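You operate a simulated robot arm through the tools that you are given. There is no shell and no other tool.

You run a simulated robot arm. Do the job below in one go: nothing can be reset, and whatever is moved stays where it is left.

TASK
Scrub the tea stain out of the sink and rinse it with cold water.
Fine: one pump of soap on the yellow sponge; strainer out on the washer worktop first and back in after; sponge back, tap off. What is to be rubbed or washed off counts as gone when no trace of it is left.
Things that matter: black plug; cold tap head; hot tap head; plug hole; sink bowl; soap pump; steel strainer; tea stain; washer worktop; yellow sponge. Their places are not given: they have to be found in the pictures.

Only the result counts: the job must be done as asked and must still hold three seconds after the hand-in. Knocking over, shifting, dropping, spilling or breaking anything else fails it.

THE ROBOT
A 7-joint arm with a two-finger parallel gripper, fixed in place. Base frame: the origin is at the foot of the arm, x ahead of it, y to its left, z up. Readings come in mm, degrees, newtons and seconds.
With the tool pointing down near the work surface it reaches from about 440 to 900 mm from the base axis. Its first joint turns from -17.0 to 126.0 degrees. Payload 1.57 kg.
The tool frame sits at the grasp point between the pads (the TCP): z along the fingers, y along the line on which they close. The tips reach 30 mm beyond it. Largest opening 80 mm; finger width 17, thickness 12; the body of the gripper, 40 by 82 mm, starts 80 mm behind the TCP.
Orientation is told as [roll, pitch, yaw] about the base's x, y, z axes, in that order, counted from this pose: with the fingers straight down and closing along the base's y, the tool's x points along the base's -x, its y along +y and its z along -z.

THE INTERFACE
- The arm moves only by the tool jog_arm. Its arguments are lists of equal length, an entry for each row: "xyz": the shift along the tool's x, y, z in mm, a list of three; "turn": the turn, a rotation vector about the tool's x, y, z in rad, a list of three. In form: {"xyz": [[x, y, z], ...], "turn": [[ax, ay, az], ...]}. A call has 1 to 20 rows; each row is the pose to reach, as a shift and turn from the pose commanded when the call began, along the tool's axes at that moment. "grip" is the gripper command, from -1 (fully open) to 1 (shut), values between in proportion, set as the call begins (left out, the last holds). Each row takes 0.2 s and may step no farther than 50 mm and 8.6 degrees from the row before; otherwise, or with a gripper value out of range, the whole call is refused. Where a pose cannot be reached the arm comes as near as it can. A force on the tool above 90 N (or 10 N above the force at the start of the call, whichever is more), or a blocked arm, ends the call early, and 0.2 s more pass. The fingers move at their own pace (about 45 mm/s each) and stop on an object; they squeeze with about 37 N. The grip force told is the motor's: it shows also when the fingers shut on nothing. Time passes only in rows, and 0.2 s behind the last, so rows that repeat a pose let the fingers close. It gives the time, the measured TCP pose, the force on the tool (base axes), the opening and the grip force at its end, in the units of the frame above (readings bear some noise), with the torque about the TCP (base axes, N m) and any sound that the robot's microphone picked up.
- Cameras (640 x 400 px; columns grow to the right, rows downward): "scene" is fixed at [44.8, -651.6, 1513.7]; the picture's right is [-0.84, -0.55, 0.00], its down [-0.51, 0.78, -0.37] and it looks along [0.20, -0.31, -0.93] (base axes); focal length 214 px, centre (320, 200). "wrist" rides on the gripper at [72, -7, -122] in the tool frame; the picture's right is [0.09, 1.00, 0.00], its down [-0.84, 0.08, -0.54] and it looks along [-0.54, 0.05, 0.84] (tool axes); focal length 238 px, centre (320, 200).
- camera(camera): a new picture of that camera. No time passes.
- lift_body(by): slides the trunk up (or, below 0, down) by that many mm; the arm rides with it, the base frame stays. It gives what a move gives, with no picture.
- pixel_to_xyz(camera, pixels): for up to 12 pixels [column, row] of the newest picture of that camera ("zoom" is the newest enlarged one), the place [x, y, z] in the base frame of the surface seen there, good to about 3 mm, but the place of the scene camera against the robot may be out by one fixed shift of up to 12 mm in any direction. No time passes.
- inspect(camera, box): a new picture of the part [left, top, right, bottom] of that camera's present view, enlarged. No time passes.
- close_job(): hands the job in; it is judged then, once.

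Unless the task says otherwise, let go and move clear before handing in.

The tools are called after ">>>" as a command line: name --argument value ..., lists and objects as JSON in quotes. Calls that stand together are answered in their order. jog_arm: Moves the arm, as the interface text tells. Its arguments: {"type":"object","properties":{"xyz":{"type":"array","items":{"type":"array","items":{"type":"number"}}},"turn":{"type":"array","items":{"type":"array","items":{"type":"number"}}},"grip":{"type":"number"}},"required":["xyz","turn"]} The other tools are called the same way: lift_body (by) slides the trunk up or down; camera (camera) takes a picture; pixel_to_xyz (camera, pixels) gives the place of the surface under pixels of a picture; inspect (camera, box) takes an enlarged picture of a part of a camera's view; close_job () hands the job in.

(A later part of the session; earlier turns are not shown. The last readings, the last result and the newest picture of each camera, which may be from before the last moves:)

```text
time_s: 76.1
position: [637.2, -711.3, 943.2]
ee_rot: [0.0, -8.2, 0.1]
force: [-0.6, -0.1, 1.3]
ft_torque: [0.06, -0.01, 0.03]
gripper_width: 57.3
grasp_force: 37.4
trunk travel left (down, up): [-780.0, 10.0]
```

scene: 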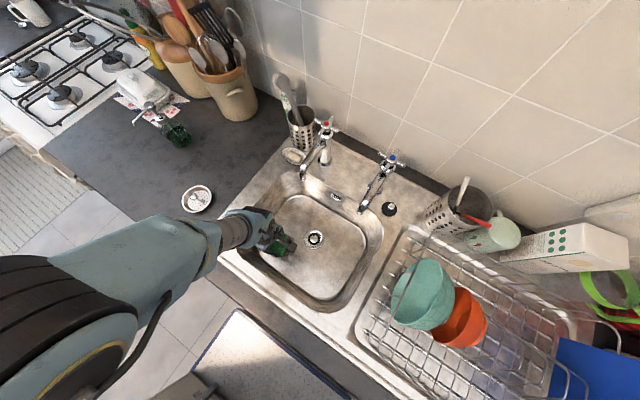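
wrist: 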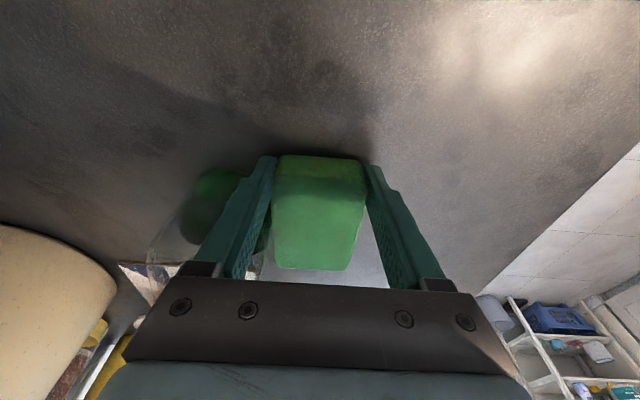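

>>> jog_arm --xyz '[[0, 0, 0.7], [0, 0, 0.7]]' --turn '[[0, 0, 0], [0, 0, 0]]'

```text
time_s: 76.7
position: [638.7, -712.0, 943.4]
ee_rot: [0.0, -8.1, 0.2]
force: [0.0, 0.1, 2.7]
ft_torque: [0.08, -0.08, -0.03]
gripper_width: 57.1
grasp_force: 37.1
trunk travel left (down, up): [-780.0, 10.0]
```

The sponge is touching down at 2.7 N. I'll open to the same 66 mm as before and rise straight up.

>>> jog_arm --xyz '[[0, 0, 0], [0, 0, 0], [0, 0, 0]]' --turn '[[0, 0, 0], [0, 0, 0], [0, 0, 0]]' --grip -0.65

>>> jog_arm --xyz '[[-1.4, 0, -10], [-4.9, 0, -35], [-10, 0, -75], [-16, 0, -115], [-22, 0, -160], [-22, 0, -160]]' --turn '[[0, 0, 0], [0, 0, 0], [0, 0, 0], [0, 0, 0], [0, 0, 0], [0, 0, 0]]'

>>> camera --camera "wrist"

>>> camera --camera "scene"

```text
time_s: 77.5
position: [637.8, -712.1, 942.4]
ee_rot: [0.0, -8.0, 0.1]
force: [-1.1, 0.3, -0.6]
ft_torque: [0.0, 0.01, 0.0]
gripper_width: 66.0
grasp_force: 0.0
trunk travel left (down, up): [-780.0, 10.0]
```

```text
time_s: 78.9
position: [638.3, -712.0, 1104.0]
ee_rot: [0.0, -8.0, 0.0]
force: [0.4, 0.1, 0.0]
ft_torque: [-0.01, -0.01, 0.0]
gripper_width: 65.9
grasp_force: 0.1
trunk travel left (down, up): [-780.0, 10.0]
```

```text
taken
```

wrist: 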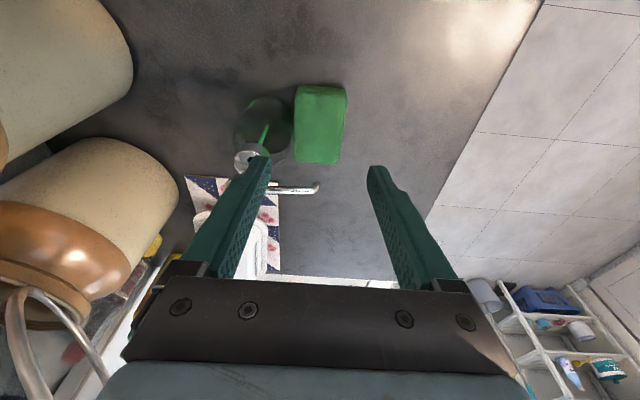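

```text
taken
```

scene: 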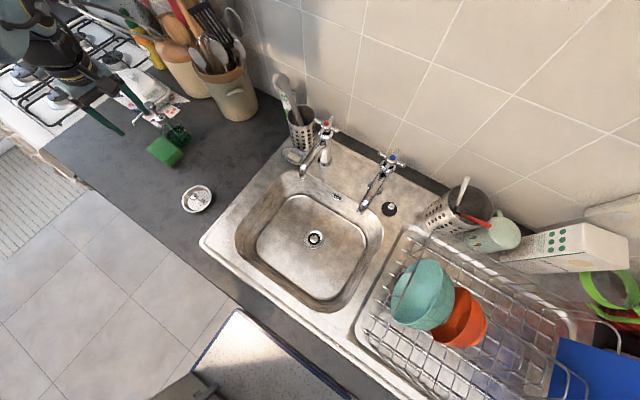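

The sponge is back in its place, and the bottle, strainer and everything else stand as before. Next is the cold (blue) tap at scene (390,160), so I'll withdraw upward and travel to a viewing pose over the sink.

>>> jog_arm --xyz '[[12, 14, -27], [24, 28, -54], [36, 43, -81], [48, 57, -108], [59.7, 72, -135.6], [59.7, 72, -135.6]]' --turn '[[0, 0.028, 0], [0, 0.056, 0], [0, 0.084, 0], [0, 0.112, 0], [0, 0.14, 0], [0, 0.14, 0]]'

>>> jog_arm --xyz '[[42, -13, 0], [84, -27, 0], [126, -40, 0], [168, -53, 0], [210, -67, 0], [252, -80, 0], [295, -93, 0], [337, -107, 0], [379, -120, 0], [421, -133, 0], [463, -147, 0], [505, -160, 0], [505, -160, 0]]' --turn '[[0, 0, 0.131], [0, 0, 0.262], [0, 0, 0.393], [0, 0, 0.524], [0, 0, 0.655], [0, 0, 0.786], [0, 0, 0.917], [0, 0, 1.048], [0, 0, 1.178], [0, 0, 1.309], [0, 0, 1.44], [0, 0, 1.571], [0, 0, 1.571]]' --grip -1

>>> camera --camera "wrist"

>>> camera --camera "scene"

```text
time_s: 80.3
position: [557.6, -637.6, 1229.9]
ee_rot: [0.0, 0.0, 0.0]
force: [-0.2, 0.4, 0.1]
ft_torque: [-0.04, 0.02, 0.02]
gripper_width: 65.8
grasp_force: 0.0
trunk travel left (down, up): [-780.0, 10.0]
```

```text
time_s: 83.1
position: [52.2, -799.2, 1229.1]
ee_rot: [0.0, 0.0, -90.0]
force: [0.3, -0.5, 0.1]
ft_torque: [-0.02, 0.0, -0.01]
gripper_width: 79.9
grasp_force: 0.0
trunk travel left (down, up): [-780.0, 10.0]
```

```text
taken
```

wrist: 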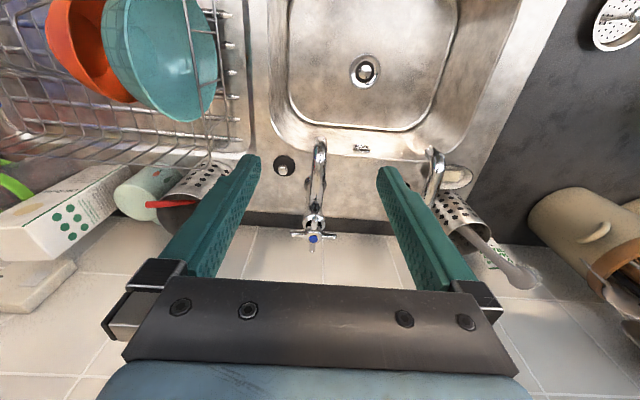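

```text
taken
```

scene: 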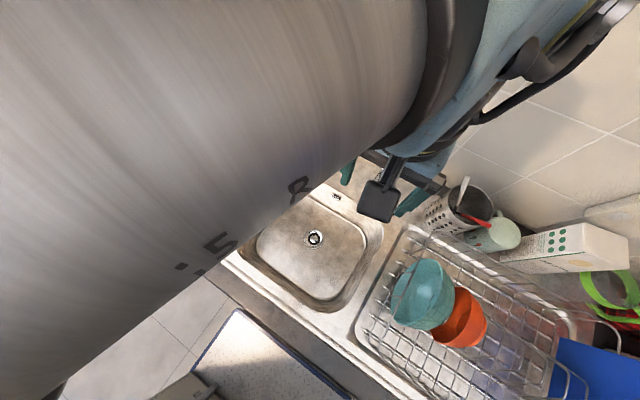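

The cold tap head with its blue centre is at wrist (314,238). I'll zoom in and measure it.

>>> inspect --camera "wrist" --box '[270, 130, 370, 260]'

>>> inspect --camera "wrist" --box '[290, 210, 340, 255]'

>>> pixel_to_xyz --camera "wrist" --pixels '[[314, 238], [293, 234], [334, 236], [315, 228], [313, 249], [320, 150], [318, 180], [314, 222], [304, 236], [325, 237]]'

```text
3.08 times, centred on (320, 195) of wrist
```

zoom: 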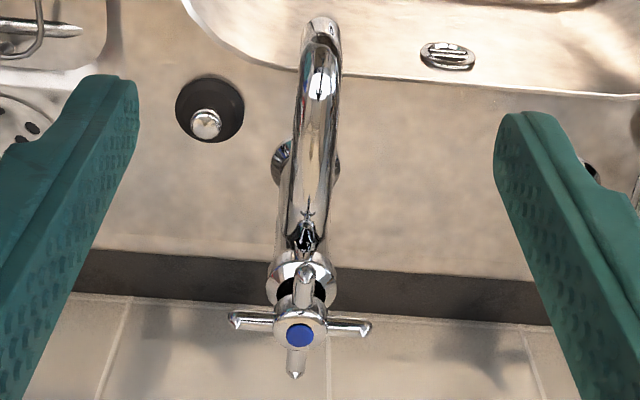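

```text
8.89 times, centred on (315, 232) of wrist
```

zoom: 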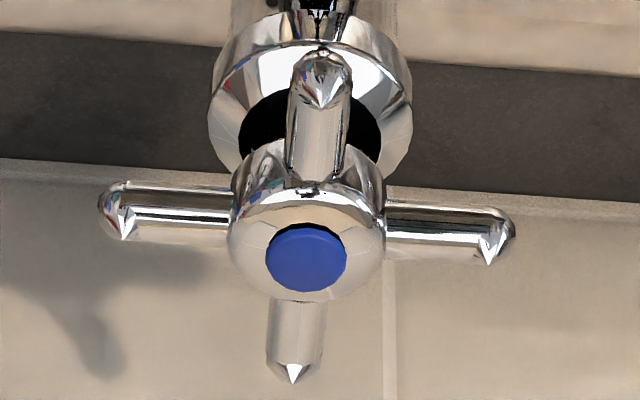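

```text
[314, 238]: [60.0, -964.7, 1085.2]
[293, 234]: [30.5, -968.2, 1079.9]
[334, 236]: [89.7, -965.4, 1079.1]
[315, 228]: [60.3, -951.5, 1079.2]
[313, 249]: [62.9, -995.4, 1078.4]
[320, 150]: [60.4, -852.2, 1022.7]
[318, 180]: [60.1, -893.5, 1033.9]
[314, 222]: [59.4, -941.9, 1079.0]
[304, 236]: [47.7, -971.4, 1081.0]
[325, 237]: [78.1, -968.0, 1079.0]
```

The cold head is a four-arm cross with its centre at (60,-965), arms about 31 mm long at z≈1075 aligned with x and y, and a vertical axis. I'll push the arm that points to the robot sideways with closed fingertips. First I'll check the collar below and the wall distance.

>>> pixel_to_xyz --camera "wrist" --pixels '[[323, 222], [308, 222], [315, 214], [313, 245], [316, 224], [350, 240], [280, 260], [350, 225], [315, 207], [440, 195]]'

>>> jog_arm --xyz '[[0, 0, 0], [0, 0, 0], [0, 0, 0], [0, 0, 0]]' --turn '[[0, -0.07, 0], [0, -0.14, 0], [0, -0.21, 0], [0, -0.21, 0]]' --grip 1

```text
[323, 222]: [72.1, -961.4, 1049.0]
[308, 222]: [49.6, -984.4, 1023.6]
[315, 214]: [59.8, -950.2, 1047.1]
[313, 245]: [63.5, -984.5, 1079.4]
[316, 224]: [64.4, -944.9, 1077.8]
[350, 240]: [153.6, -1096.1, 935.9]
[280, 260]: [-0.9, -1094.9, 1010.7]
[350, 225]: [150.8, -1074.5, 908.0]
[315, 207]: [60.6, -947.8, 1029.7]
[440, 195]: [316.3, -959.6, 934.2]
```

```text
time_s: 84.1
position: [54.9, -799.8, 1229.0]
ee_rot: [-0.1, -12.0, -89.9]
force: [0.0, 1.1, 0.6]
ft_torque: [0.05, -0.04, -0.02]
gripper_width: 0.1
grasp_force: 4.9
trunk travel left (down, up): [-780.0, 10.0]
```

The collar is at z≈1049 and the wall at y≈-1095, so there is room. I'll move to just above the spot beside the front arm, on its +x side.

>>> jog_arm --xyz '[[-28, 7, 29], [-57, 14, 58], [-86, 20, 86], [-114.5, 27, 115.3], [-114.5, 27, 115.3]]' --turn '[[0, 0, 0], [0, 0, 0], [0, 0, 0], [0, 0, 0], [0, 0, 0]]'

>>> camera --camera "wrist"

>>> camera --camera "scene"

```text
time_s: 85.3
position: [81.4, -919.7, 1138.6]
ee_rot: [0.0, -12.0, -89.8]
force: [0.5, 0.5, -0.7]
ft_torque: [0.03, 0.02, -0.01]
gripper_width: 0.0
grasp_force: 21.6
out of reach, approached as far as the arm can: row 4, 5
trunk travel left (down, up): [-780.0, 10.0]
```

```text
taken
```

wrist: 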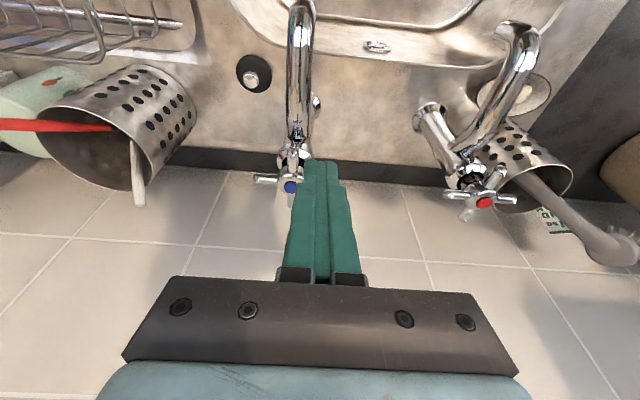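

```text
taken
```

scene: 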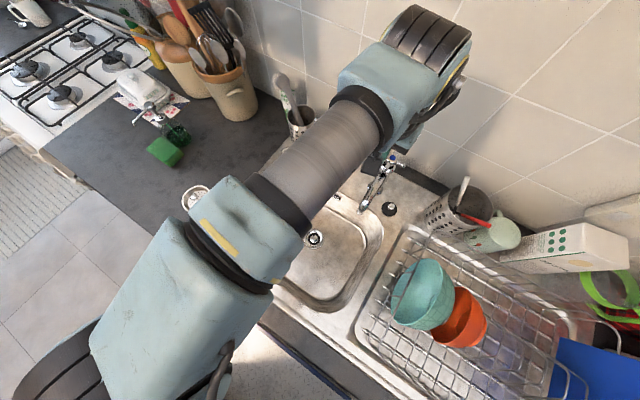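

The arm stopped short at (81,-920,1139), reported out of reach. I'll measure its shape to see whether it's fully stretched.

>>> pixel_to_xyz --camera "scene" --pixels '[[60, 370], [120, 340], [180, 300], [230, 240], [265, 210], [300, 190], [330, 150], [365, 110], [390, 70], [430, 40], [440, 90], [200, 360]]'

```text
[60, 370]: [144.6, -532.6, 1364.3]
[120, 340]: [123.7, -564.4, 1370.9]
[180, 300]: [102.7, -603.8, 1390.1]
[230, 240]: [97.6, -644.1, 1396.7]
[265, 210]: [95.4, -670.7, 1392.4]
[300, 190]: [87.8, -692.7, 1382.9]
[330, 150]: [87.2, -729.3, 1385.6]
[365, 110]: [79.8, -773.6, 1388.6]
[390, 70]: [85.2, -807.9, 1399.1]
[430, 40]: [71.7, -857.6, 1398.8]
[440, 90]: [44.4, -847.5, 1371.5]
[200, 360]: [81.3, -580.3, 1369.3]
```

The geometry fits a shoulder near (100,0,1197) with a reach of about 890 mm, so a tilt of 30° will bring the tap comfortably within range. I'll back off a little and tilt further.

>>> jog_arm --xyz '[[12, 0, -10], [24, 0, -20], [35, 0, -29], [35, 0, -29]]' --turn '[[0, -0.105, 0], [0, -0.21, 0], [0, -0.314, 0], [0, -0.314, 0]]'

```text
time_s: 86.3
position: [81.7, -879.3, 1158.3]
ee_rot: [0.1, -30.1, -89.8]
force: [0.1, -0.2, 0.7]
ft_torque: [0.0, -0.02, -0.04]
gripper_width: 0.0
grasp_force: 21.1
trunk travel left (down, up): [-780.0, 10.0]
```

The tilt is 30° and I'm on target. Next I'll hover above the spot beside the front arm at TCP (83,-929,1125).

>>> jog_arm --xyz '[[-9, 0.5, 18], [-18, 1, 36], [-26.8, 1, 53.6], [-26.8, 1, 53.6]]' --turn '[[0, 0, 0], [0, 0, 0], [0, 0, 0], [0, 0, 0]]'

>>> camera --camera "wrist"

>>> inspect --camera "wrist" --box '[260, 110, 380, 210]'

```text
time_s: 87.3
position: [81.8, -929.0, 1124.7]
ee_rot: [0.0, -30.0, -89.9]
force: [-0.4, 0.0, -0.1]
ft_torque: [-0.02, 0.0, 0.02]
gripper_width: 0.0
grasp_force: 21.5
trunk travel left (down, up): [-780.0, 10.0]
```

```text
taken
```

wrist: 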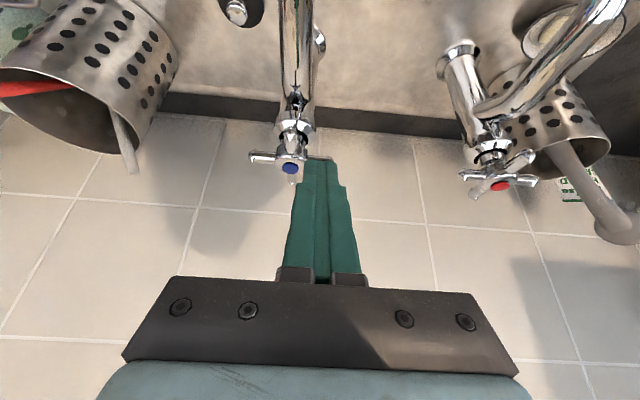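

```text
4.00 times, centred on (320, 160) of wrist
```

zoom: 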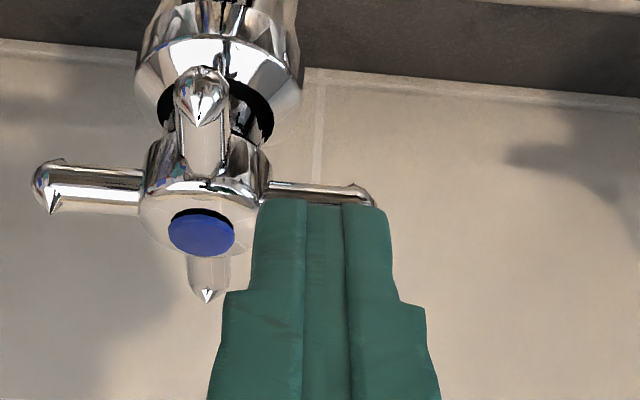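

The tip appears beside and above the head. I'll re-measure the head from this closer view before going down.

>>> pixel_to_xyz --camera "zoom" --pixels '[[200, 235], [200, 105], [203, 130], [45, 185], [100, 185], [310, 190], [360, 193], [207, 290], [215, 60], [265, 150], [205, 190]]'

```text
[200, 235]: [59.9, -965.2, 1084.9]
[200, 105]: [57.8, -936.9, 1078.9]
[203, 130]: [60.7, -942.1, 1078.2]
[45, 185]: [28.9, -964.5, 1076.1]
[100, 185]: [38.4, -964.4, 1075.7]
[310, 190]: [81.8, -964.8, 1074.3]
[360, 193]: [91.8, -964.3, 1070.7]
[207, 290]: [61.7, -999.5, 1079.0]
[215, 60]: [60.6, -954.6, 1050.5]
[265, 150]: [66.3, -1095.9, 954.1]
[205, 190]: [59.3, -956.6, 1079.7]
```

The head is confirmed at (60,-965), with the front arm reaching y≈-934 at z 1075. I'll go down 31 mm beside it.

>>> jog_arm --xyz '[[7.7, 1, 13.4], [13, 1, 22.5], [15.3, 1, 26.5], [15.3, 1, 26.5]]' --turn '[[0, 0, 0], [0, 0, 0], [0, 0, 0], [0, 0, 0]]'

>>> inspect --camera "wrist" --box '[240, 90, 400, 210]'

```text
time_s: 88.3
position: [84.4, -928.7, 1094.6]
ee_rot: [0.0, -30.1, -89.9]
force: [-0.5, -0.4, 0.0]
ft_torque: [0.02, 0.04, -0.01]
gripper_width: 0.0
grasp_force: 21.4
trunk travel left (down, up): [-780.0, 10.0]
```

```text
3.33 times, centred on (320, 150) of wrist
```

zoom: 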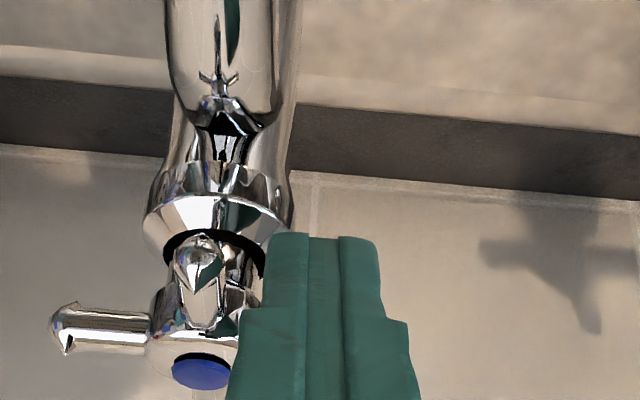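

I'm in place with no contact. I'll push the front arm toward -x (anticlockwise from above), moving 18 mm in small steps, and watch force and sound.

>>> jog_arm --xyz '[[0, -4, 0], [0, -8, 0], [0, -11, 0], [0, -14, 0], [0, -18, 0], [0, -18, 0]]' --turn '[[0, 0, 0], [0, 0, 0], [0, 0, 0], [0, 0, 0], [0, 0, 0], [0, 0, 0]]'

>>> inspect --camera "wrist" --box '[240, 90, 400, 210]'

>>> camera --camera "scene"

```text
time_s: 89.7
position: [68.0, -928.5, 1095.5]
ee_rot: [0.0, -30.0, -89.9]
force: [2.4, 2.8, 0.5]
ft_torque: [0.06, -0.07, -0.01]
gripper_width: 0.0
grasp_force: 21.0
trunk travel left (down, up): [-780.0, 10.0]
```

```text
3.33 times, centred on (320, 150) of wrist
```

zoom: 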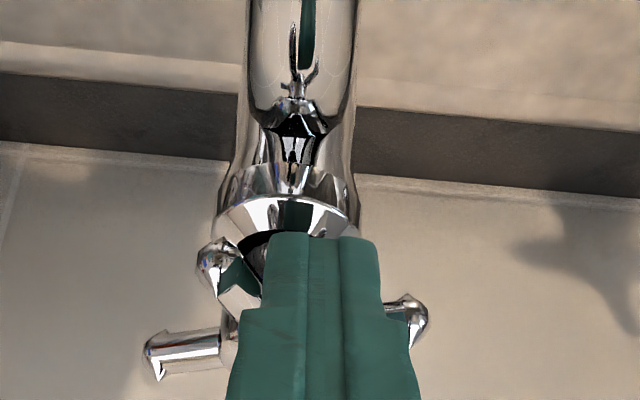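

```text
taken
```

scene: 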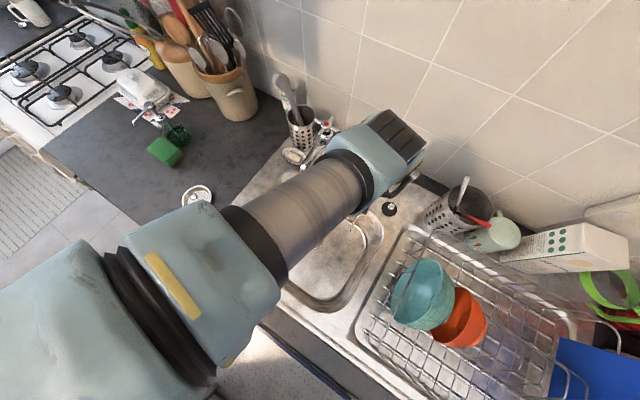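

The cross has turned about 20° with only 3 N. I'll look for water near the spout end.

>>> inspect --camera "scene" --box '[290, 180, 410, 290]'

>>> camera --camera "wrist"

```text
3.64 times, centred on (350, 235) of scene
```

zoom: 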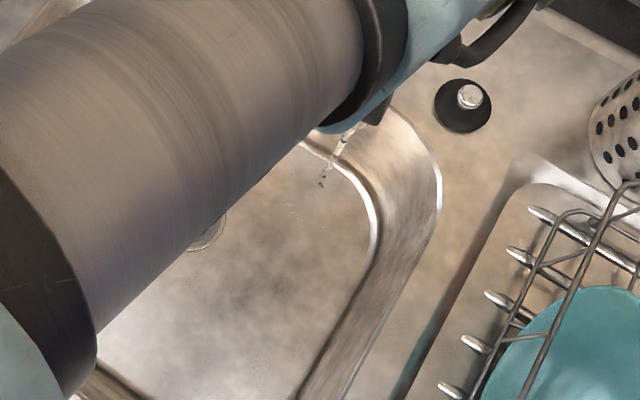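

```text
taken
```

wrist: 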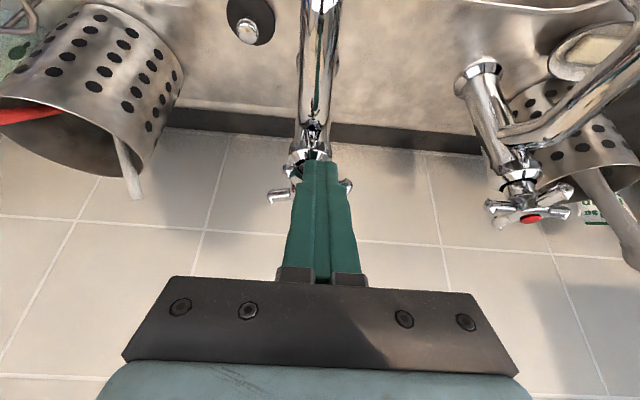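

Water is starting to drip from the cold spout at zoom (330,160), so this direction opens it. I'll push further to get a proper stream.

>>> jog_arm --xyz '[[0, -4, 0], [0, -8, 0], [0, -12, 0], [0, -15, 0], [0, -15, 0]]' --turn '[[0, 0, 0], [0, 0, 0], [0, 0, 0], [0, 0, 0], [0, 0, 0]]'

>>> inspect --camera "scene" --box '[290, 180, 410, 290]'

>>> inspect --camera "wrist" --box '[240, 90, 400, 210]'

```text
time_s: 90.9
position: [52.2, -929.1, 1093.7]
ee_rot: [0.0, -30.0, -89.9]
force: [0.7, 0.5, -1.2]
ft_torque: [0.04, -0.04, 0.05]
gripper_width: 0.0
grasp_force: 22.1
trunk travel left (down, up): [-780.0, 10.0]
```

```text
3.64 times, centred on (350, 235) of scene
```

zoom: 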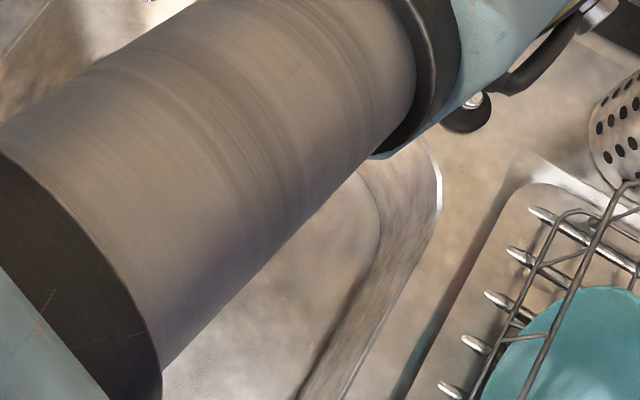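

```text
3.33 times, centred on (320, 150) of wrist
```

zoom: 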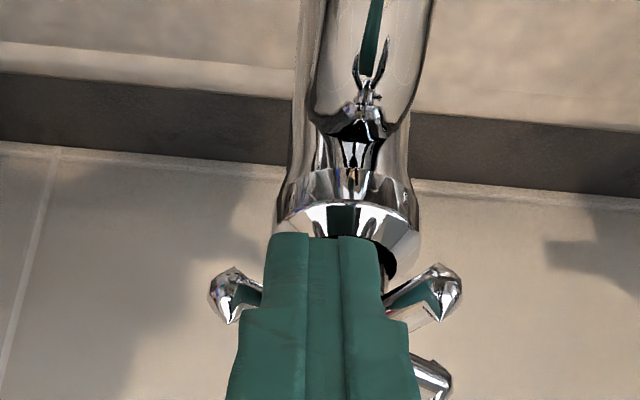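

The cross has turned about 45°. I'll lift the fingers out between the arms and back off to see the stream.

>>> jog_arm --xyz '[[-8, 0, -13], [-16, 0, -28], [-20, 0, -40], [0, 0, -75], [30, 0, -105], [60, 0, -135], [60, 0, -135]]' --turn '[[0, 0, 0], [0, 0, 0], [0, 0, 0], [0, 0, 0], [0, 0, 0], [0, 0, 0], [0, 0, 0]]'

>>> camera --camera "wrist"

>>> camera --camera "scene"

```text
time_s: 92.5
position: [52.3, -810.6, 1180.8]
ee_rot: [-0.1, -30.1, -89.9]
force: [-0.1, -0.2, -0.7]
ft_torque: [-0.01, -0.02, 0.04]
gripper_width: 0.0
grasp_force: 21.0
trunk travel left (down, up): [-780.0, 10.0]
```

```text
taken
```

wrist: 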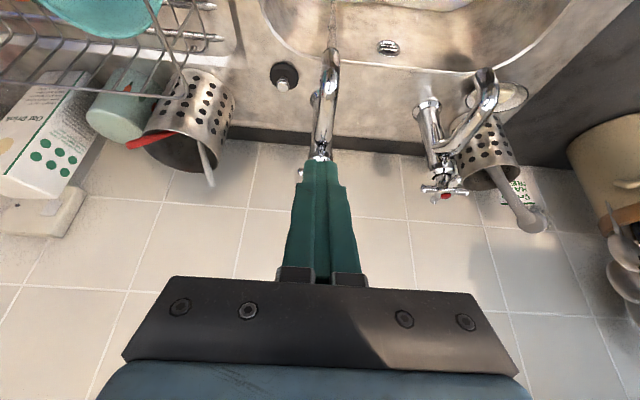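

```text
taken
```

scene: 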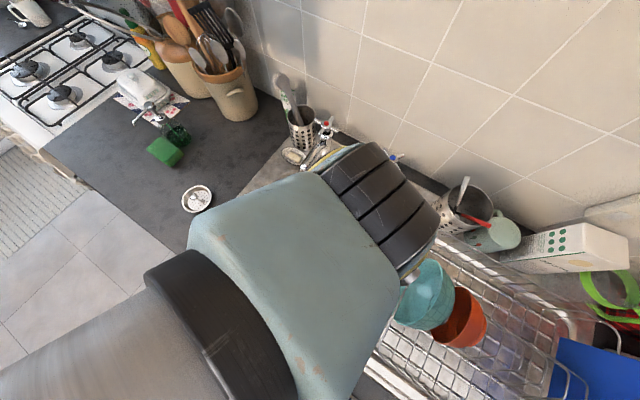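

The arm blocks the view. I'll move back to the sink viewing pose at (145,-568,1100) with the tool vertical.

>>> jog_arm --xyz '[[36, 13, -7], [72, 27, -15], [107, 40, -22], [143, 53, -30], [179, 66, -37], [214, 80, -45], [250, 93, -52], [250, 93, -52]]' --turn '[[0, 0.075, 0], [0, 0.15, 0], [0, 0.225, 0], [0, 0.3, 0], [0, 0.375, 0], [0, 0.45, 0], [0, 0.524, 0], [0, 0.524, 0]]'

>>> camera --camera "wrist"

>>> camera --camera "scene"

```text
time_s: 94.3
position: [143.7, -567.3, 1102.1]
ee_rot: [0.0, -0.1, -89.9]
force: [0.3, -0.2, 0.7]
ft_torque: [0.0, 0.02, -0.03]
gripper_width: 0.0
grasp_force: 21.5
trunk travel left (down, up): [-780.0, 10.0]
```

```text
taken
```

wrist: 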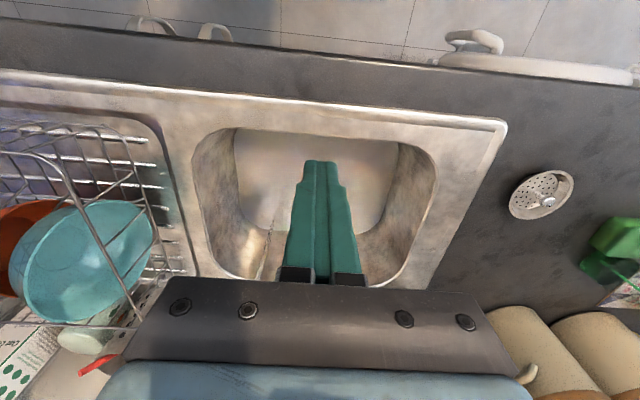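

```text
taken
```

scene: 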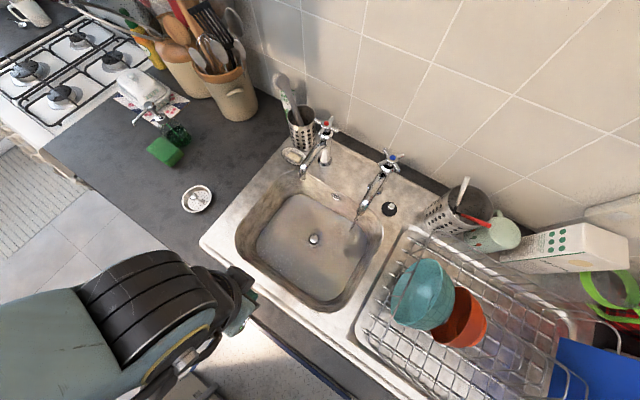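

Water now runs from the cold spout, and the bowl floor looks covered with water. I'll zoom in.

>>> inspect --camera "scene" --box '[230, 160, 400, 310]'

>>> pixel_to_xyz --camera "scene" --pixels '[[314, 238], [290, 225], [279, 244], [330, 270], [345, 235], [300, 260]]'

```text
2.67 times, centred on (315, 235) of scene
```

zoom: 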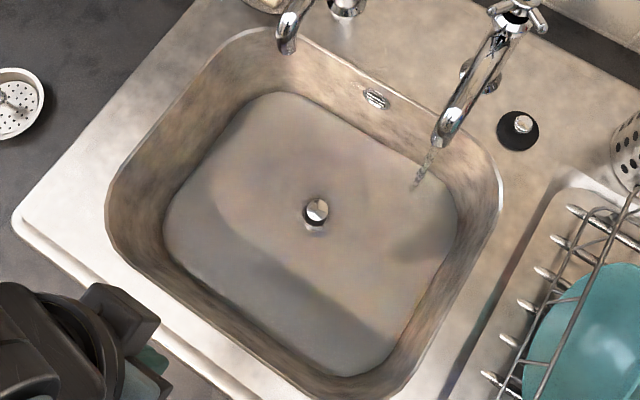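

```text
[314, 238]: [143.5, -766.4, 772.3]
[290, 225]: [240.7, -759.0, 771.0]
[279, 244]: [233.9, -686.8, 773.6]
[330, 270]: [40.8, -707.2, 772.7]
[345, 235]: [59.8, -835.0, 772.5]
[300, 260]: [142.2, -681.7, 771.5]
```

A thin layer of cloudy water covers the floor and drains at the plug hole. I'll wait a few seconds and check the level again.

>>> jog_arm --xyz '[[0, 0, 0], [0, 0, 0], [0, 0, 0], [0, 0, 0], [0, 0, 0], [0, 0, 0], [0, 0, 0], [0, 0, 0], [0, 0, 0], [0, 0, 0]]' --turn '[[0, 0, 0], [0, 0, 0], [0, 0, 0], [0, 0, 0], [0, 0, 0], [0, 0, 0], [0, 0, 0], [0, 0, 0], [0, 0, 0], [0, 0, 0]]'

>>> inspect --camera "scene" --box '[230, 160, 400, 310]'

>>> pixel_to_xyz --camera "scene" --pixels '[[290, 225], [279, 244], [330, 270], [345, 235], [300, 260]]'

```text
time_s: 96.5
position: [144.0, -567.1, 1102.8]
ee_rot: [0.1, 0.0, -89.9]
force: [0.6, 1.4, 0.4]
ft_torque: [-0.01, -0.01, 0.02]
gripper_width: 0.3
grasp_force: 21.2
trunk travel left (down, up): [-780.0, 10.0]
```

```text
2.67 times, centred on (315, 235) of scene
```

zoom: 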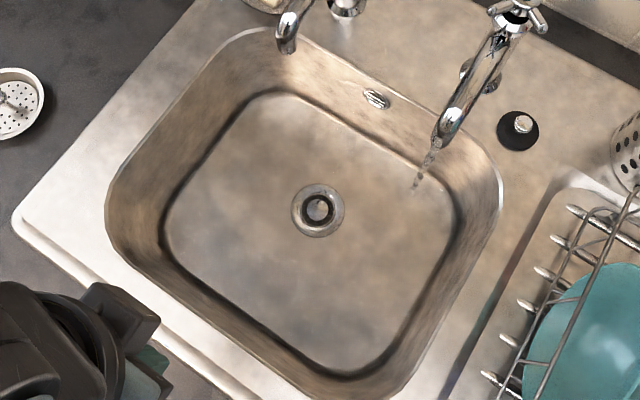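

```text
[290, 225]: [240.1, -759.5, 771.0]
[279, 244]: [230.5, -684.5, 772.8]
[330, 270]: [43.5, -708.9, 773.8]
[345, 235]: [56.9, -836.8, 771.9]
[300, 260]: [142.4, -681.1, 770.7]
```

The water has turned clear and the level is steady. I'll let it rinse a few more seconds.

>>> jog_arm --xyz '[[0, 0, 0], [0, 0, 0], [0, 0, 0], [0, 0, 0], [0, 0, 0], [0, 0, 0], [0, 0, 0], [0, 0, 0], [0, 0, 0], [0, 0, 0], [0, 0, 0], [0, 0, 0], [0, 0, 0], [0, 0, 0], [0, 0, 0], [0, 0, 0], [0, 0, 0], [0, 0, 0]]' --turn '[[0, 0, 0], [0, 0, 0], [0, 0, 0], [0, 0, 0], [0, 0, 0], [0, 0, 0], [0, 0, 0], [0, 0, 0], [0, 0, 0], [0, 0, 0], [0, 0, 0], [0, 0, 0], [0, 0, 0], [0, 0, 0], [0, 0, 0], [0, 0, 0], [0, 0, 0], [0, 0, 0]]'

>>> inspect --camera "scene" --box '[230, 160, 400, 310]'

>>> inspect --camera "scene" --box '[350, 130, 420, 220]'

```text
time_s: 100.3
position: [143.9, -567.1, 1103.9]
ee_rot: [0.0, 0.0, -90.0]
force: [-0.7, -0.4, 0.1]
ft_torque: [-0.01, -0.01, -0.01]
gripper_width: 0.0
grasp_force: 21.3
trunk travel left (down, up): [-780.0, 10.0]
```

```text
2.67 times, centred on (315, 235) of scene
```

zoom: 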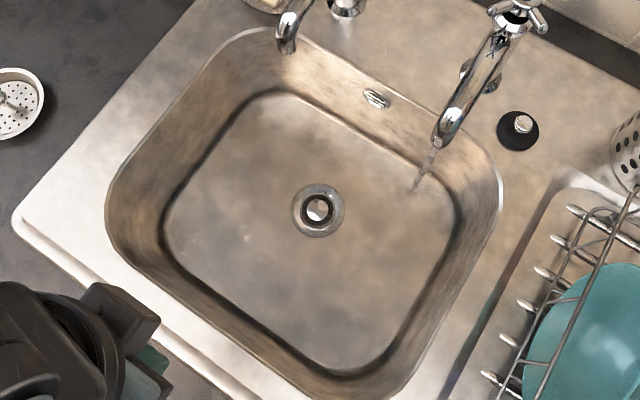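

```text
4.44 times, centred on (385, 175) of scene
```

zoom: 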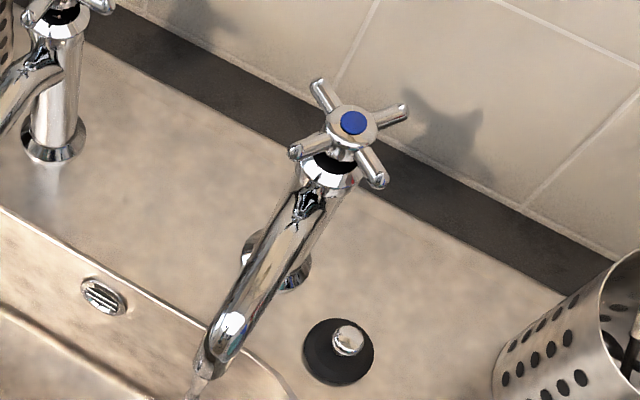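

The bowl looks clean and well rinsed. Before closing the tap from its left side, I'll check where the steel cutlery holder and its contents stand.

>>> camera --camera "scene"

>>> pixel_to_xyz --camera "scene" --pixels '[[425, 218], [440, 205], [455, 195], [463, 182], [470, 190], [490, 222], [435, 225], [389, 208], [380, 163], [402, 155], [400, 172], [383, 148]]'

```text
taken
```

scene: 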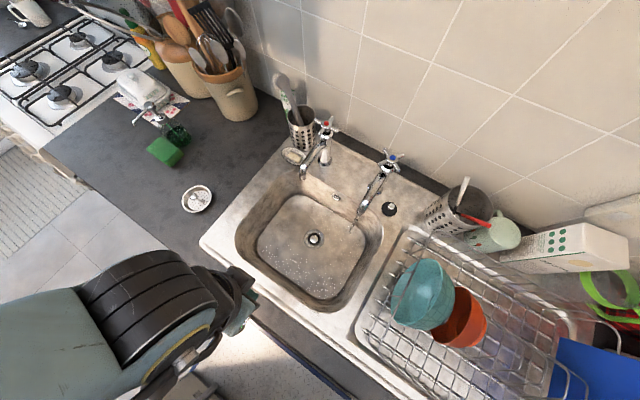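

```text
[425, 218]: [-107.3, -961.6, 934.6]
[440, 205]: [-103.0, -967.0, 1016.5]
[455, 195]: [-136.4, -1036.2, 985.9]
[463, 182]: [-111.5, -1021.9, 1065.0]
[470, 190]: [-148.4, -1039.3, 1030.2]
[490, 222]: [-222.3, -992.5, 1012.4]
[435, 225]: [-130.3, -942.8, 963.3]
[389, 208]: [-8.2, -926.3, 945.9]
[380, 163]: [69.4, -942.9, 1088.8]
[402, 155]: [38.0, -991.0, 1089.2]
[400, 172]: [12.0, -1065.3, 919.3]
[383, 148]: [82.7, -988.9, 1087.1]
```

White specks now show on the bowl floor near scene (325,275). I'll zoom in on them, since they could be foam or droplets.

>>> inspect --camera "scene" --box '[240, 190, 390, 310]'

>>> inspect --camera "scene" --box '[280, 230, 370, 300]'

```text
3.33 times, centred on (315, 250) of scene
```

zoom: 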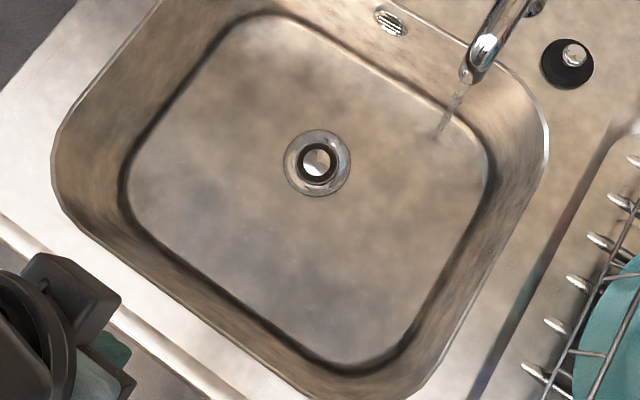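

```text
5.71 times, centred on (325, 265) of scene
```

zoom: 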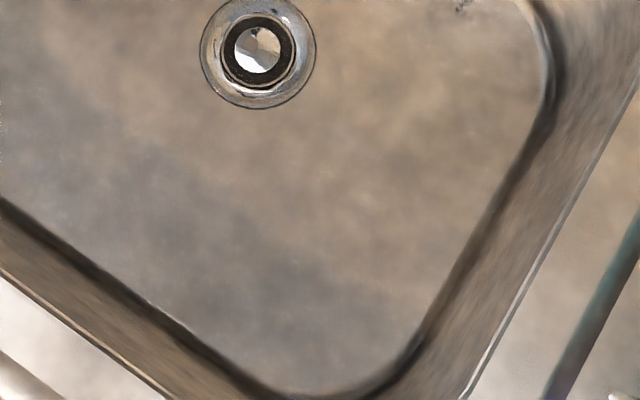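

The zooms show a clean floor with clear water, so the specks are only sparkle. I'll now go to close the tap, moving to a pose left of the turned front arm with the 30° tilt.

>>> jog_arm --xyz '[[-36, -16, -20], [-73, -33, -40], [-110, -50, -67], [-147, -66, -67], [-183, -82, -67], [-220, -99, -67], [-257, -115, -67], [-293, -132, -67], [-293, -132, -67]]' --turn '[[0, -0.0655, 0], [0, -0.131, 0], [0, -0.1965, 0], [0, -0.262, 0], [0, -0.3275, 0], [0, -0.393, 0], [0, -0.4585, 0], [0, -0.524, 0], [0, -0.524, 0]]'

>>> camera --camera "wrist"

```text
time_s: 102.3
position: [12.5, -860.6, 1168.4]
ee_rot: [0.0, -30.1, -90.0]
force: [-0.3, 0.5, 0.3]
ft_torque: [0.0, 0.01, 0.01]
gripper_width: 0.0
grasp_force: 21.1
trunk travel left (down, up): [-780.0, 10.0]
```

```text
taken
```

wrist: 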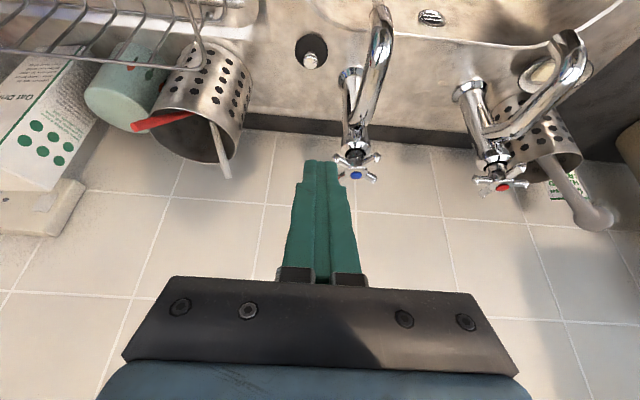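

The turned cross is visible at (357,165), with clear space to its left. I'll hover above (12,-929).

>>> jog_arm --xyz '[[-13, 0, 23], [-26, 0, 46], [-39.3, 0, 68.9], [-39.3, 0, 68.9]]' --turn '[[0, 0, 0], [0, 0, 0], [0, 0, 0], [0, 0, 0]]'

>>> inspect --camera "wrist" --box '[270, 90, 430, 210]'

```text
time_s: 103.3
position: [13.0, -928.4, 1130.0]
ee_rot: [0.0, -30.0, -90.0]
force: [0.5, 0.3, 0.2]
ft_torque: [0.0, 0.0, -0.01]
gripper_width: 0.0
grasp_force: 21.4
trunk travel left (down, up): [-780.0, 10.0]
```

```text
3.33 times, centred on (350, 150) of wrist
```

zoom: 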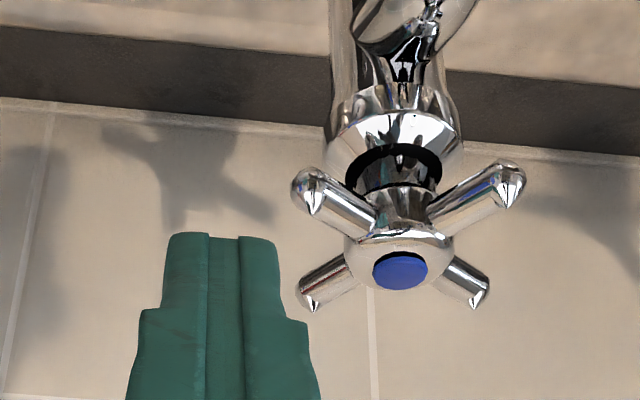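

There is clear space for the fingers left of the front-left arm. I'll go down to z≈1095.

>>> jog_arm --xyz '[[8.7, 0, 15], [14, 0, 24.5], [17.5, 0, 30.3], [17.5, 0, 30.3]]' --turn '[[0, 0, 0], [0, 0, 0], [0, 0, 0], [0, 0, 0]]'

>>> inspect --camera "wrist" --box '[270, 90, 430, 210]'

```text
time_s: 104.3
position: [12.8, -929.1, 1094.1]
ee_rot: [0.0, -29.9, -89.9]
force: [1.0, 0.4, 0.0]
ft_torque: [0.01, -0.02, 0.01]
gripper_width: 0.1
grasp_force: 21.0
trunk travel left (down, up): [-780.0, 10.0]
```

```text
3.33 times, centred on (350, 150) of wrist
```

zoom: 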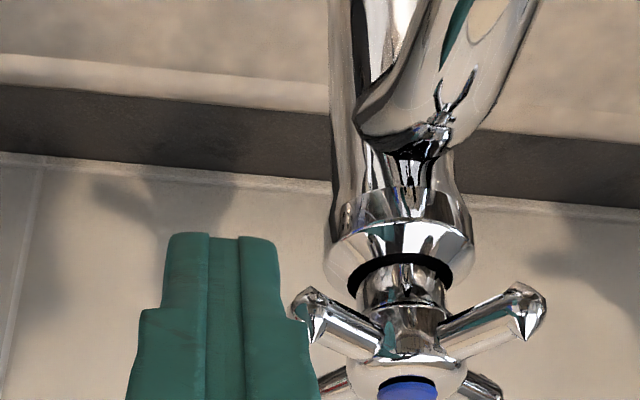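

I'm in position left of the arm. I'll push toward +x to turn the cross back, stopping just short of the closed position.

>>> jog_arm --xyz '[[-2.6, 4, 1.5], [-2.6, 8, 1.5], [-2.6, 12, 1.5], [-2.6, 16, 1.5], [-2.6, 20, 1.5], [-2.6, 24, 1.5], [-2.6, 28, 1.5], [-2.6, 28, 1.5]]' --turn '[[0, 0, 0], [0, 0, 0], [0, 0, 0], [0, 0, 0], [0, 0, 0], [0, 0, 0], [0, 0, 0], [0, 0, 0]]'

>>> inspect --camera "wrist" --box '[270, 90, 430, 210]'

```text
time_s: 106.1
position: [22.7, -927.0, 1094.4]
ee_rot: [-0.8, -29.8, -90.4]
force: [-50.0, 43.2, -4.3]
ft_torque: [0.92, 1.03, -0.58]
gripper_width: 0.0
grasp_force: 21.4
trunk travel left (down, up): [-780.0, 10.0]
```

```text
3.33 times, centred on (350, 150) of wrist
```

zoom: 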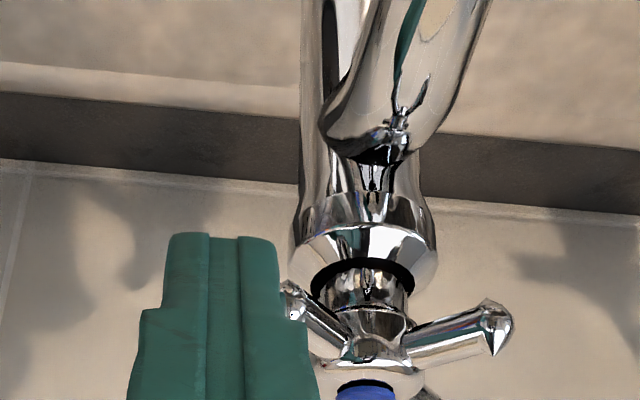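

The fingers pressed on the end of the arm along its length (50/43 N) and did not turn it. I'll back off, rise, and go in between the two front arms instead, to push the right-hand one clockwise.

>>> jog_arm --xyz '[[0, -6, 0], [0, -14, 0], [-10, -14, -17], [-18, -14, -31], [-20, -14, -36], [-20, -14, -36]]' --turn '[[0, 0, 0], [0, 0, 0], [0, 0, 0], [0, 0, 0], [0, 0, 0], [0, 0, 0]]'

>>> inspect --camera "wrist" --box '[270, 90, 430, 210]'

```text
time_s: 107.5
position: [28.9, -929.6, 1135.4]
ee_rot: [0.1, -30.1, -89.9]
force: [-0.5, -0.4, -0.8]
ft_torque: [-0.01, -0.02, -0.01]
gripper_width: 0.2
grasp_force: 21.1
trunk travel left (down, up): [-780.0, 10.0]
```

```text
3.33 times, centred on (350, 150) of wrist
```

zoom: 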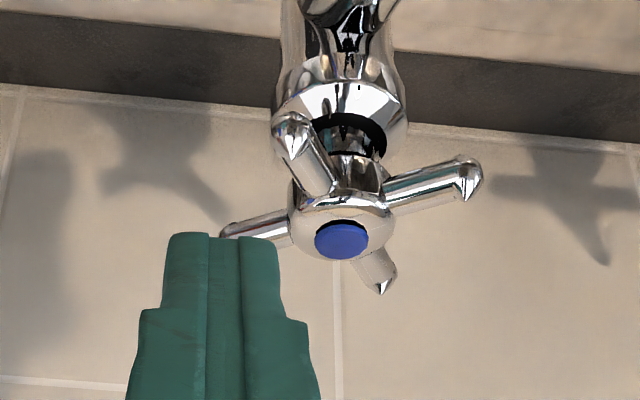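

Backing off shows that the cross did turn partly back: the front arm is now only about 25° off, at zoom (290,135). From here a sideways push on its left side works, so I'll go down again at x≈23.

>>> jog_arm --xyz '[[0, -6, 0], [8, -6, 14], [15, -6, 26], [20.3, -6, 35.2], [20.3, -6, 35.2]]' --turn '[[0, 0, 0], [0, 0, 0], [0, 0, 0], [0, 0, 0], [0, 0, 0]]'

>>> inspect --camera "wrist" --box '[270, 90, 430, 210]'

```text
time_s: 108.7
position: [20.8, -930.9, 1095.0]
ee_rot: [0.0, -30.0, -89.9]
force: [-0.1, 0.1, 0.6]
ft_torque: [-0.01, 0.01, 0.01]
gripper_width: 0.1
grasp_force: 21.2
trunk travel left (down, up): [-780.0, 10.0]
```

```text
3.33 times, centred on (350, 150) of wrist
```

zoom: 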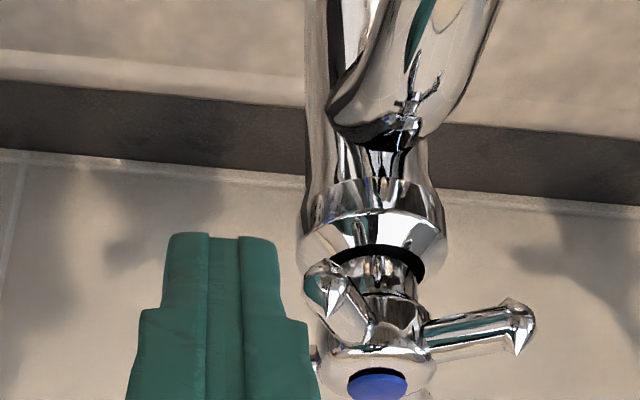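

The arm's left side is clear ahead of the fingers. I'll push +x by 20 mm in small steps.

>>> jog_arm --xyz '[[0, 4, 0], [0, 8, 0], [0, 12, 0], [0, 15, 0], [0, 18, 0], [0, 20, 0], [0, 20, 0]]' --turn '[[0, 0, 0], [0, 0, 0], [0, 0, 0], [0, 0, 0], [0, 0, 0], [0, 0, 0], [0, 0, 0]]'

>>> inspect --camera "wrist" --box '[270, 90, 430, 210]'

```text
time_s: 110.3
position: [40.2, -931.9, 1093.7]
ee_rot: [0.0, -30.1, -90.0]
force: [-2.7, 1.9, -1.0]
ft_torque: [0.05, 0.0, -0.01]
gripper_width: 0.1
grasp_force: 21.2
trunk travel left (down, up): [-780.0, 10.0]
```

```text
3.33 times, centred on (350, 150) of wrist
```

zoom: 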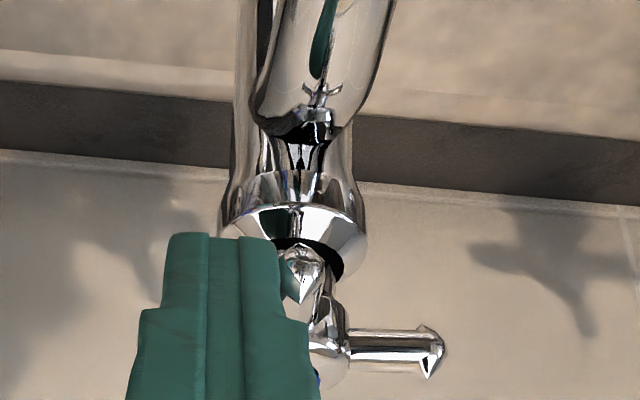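

The cross is almost square again. I'll continue in 1 mm steps until it meets its stop.

>>> jog_arm --xyz '[[0, 1, 0], [0, 2, 0], [0, 2, 0]]' --turn '[[0, 0, 0], [0, 0, 0], [0, 0, 0]]'

>>> jog_arm --xyz '[[0, 1, 0], [0, 2, 0], [0, 2, 0]]' --turn '[[0, 0, 0], [0, 0, 0], [0, 0, 0]]'

```text
time_s: 111.1
position: [43.1, -930.4, 1094.0]
ee_rot: [-0.1, -30.0, -90.0]
force: [-2.4, 1.2, 0.4]
ft_torque: [0.05, 0.02, -0.01]
gripper_width: 0.1
grasp_force: 21.6
trunk travel left (down, up): [-780.0, 10.0]
```

```text
time_s: 111.9
position: [43.5, -931.3, 1094.2]
ee_rot: [0.1, -30.0, -90.0]
force: [-6.6, -1.7, -2.2]
ft_torque: [-0.03, 0.14, -0.11]
gripper_width: 0.0
grasp_force: 21.8
trunk travel left (down, up): [-780.0, 10.0]
```

The force is rising slightly. I'll take another 2 mm to make sure the tap is fully shut.

>>> jog_arm --xyz '[[0, 1, 0], [0, 2, 0], [0, 2, 0]]' --turn '[[0, 0, 0], [0, 0, 0], [0, 0, 0]]'

>>> inspect --camera "wrist" --box '[270, 90, 430, 210]'

>>> inspect --camera "scene" --box '[290, 180, 410, 290]'

```text
time_s: 112.7
position: [44.6, -930.6, 1094.6]
ee_rot: [-0.1, -30.0, -90.0]
force: [-17.8, 3.7, -4.3]
ft_torque: [0.1, 0.41, -0.21]
gripper_width: 0.1
grasp_force: 21.3
trunk travel left (down, up): [-780.0, 10.0]
```

```text
3.33 times, centred on (350, 150) of wrist
```

zoom: 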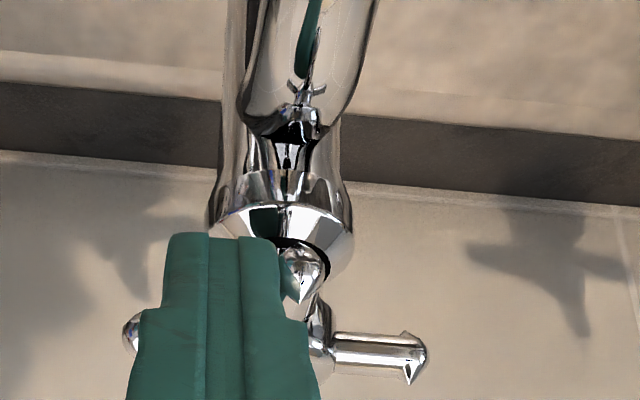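

```text
3.64 times, centred on (350, 235) of scene
```

zoom: 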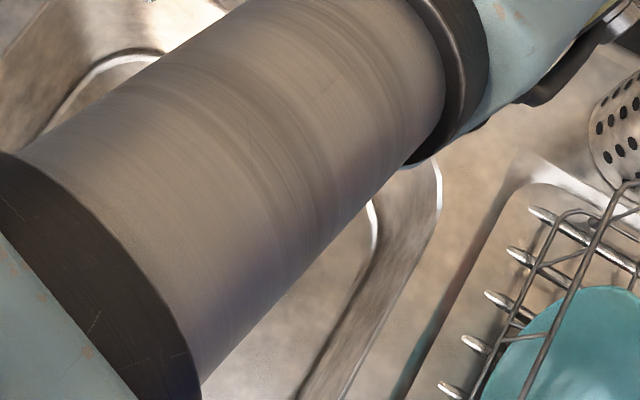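

The stop is reached at 18 N with the arms square to x and y. I'll back off to the left, rise, and check that the water has stopped.

>>> jog_arm --xyz '[[0, -4, 0], [0, -12, 0], [-10, -12, -17], [-20, -12, -35], [-22, -12, -40], [0, -12, -60], [30, -12, -90]]' --turn '[[0, 0, 0], [0, 0, 0], [0, 0, 0], [0, 0, 0], [0, 0, 0], [0, 0, 0], [0, 0, 0]]'

>>> camera --camera "wrist"

```text
time_s: 114.3
position: [35.0, -861.5, 1155.2]
ee_rot: [0.0, -30.0, -89.8]
force: [0.1, -0.2, -0.1]
ft_torque: [-0.01, -0.01, -0.02]
gripper_width: 0.1
grasp_force: 21.0
trunk travel left (down, up): [-780.0, 10.0]
```

```text
taken
```

wrist: 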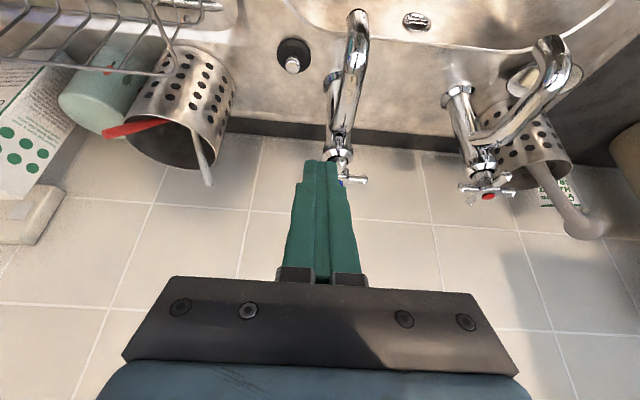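

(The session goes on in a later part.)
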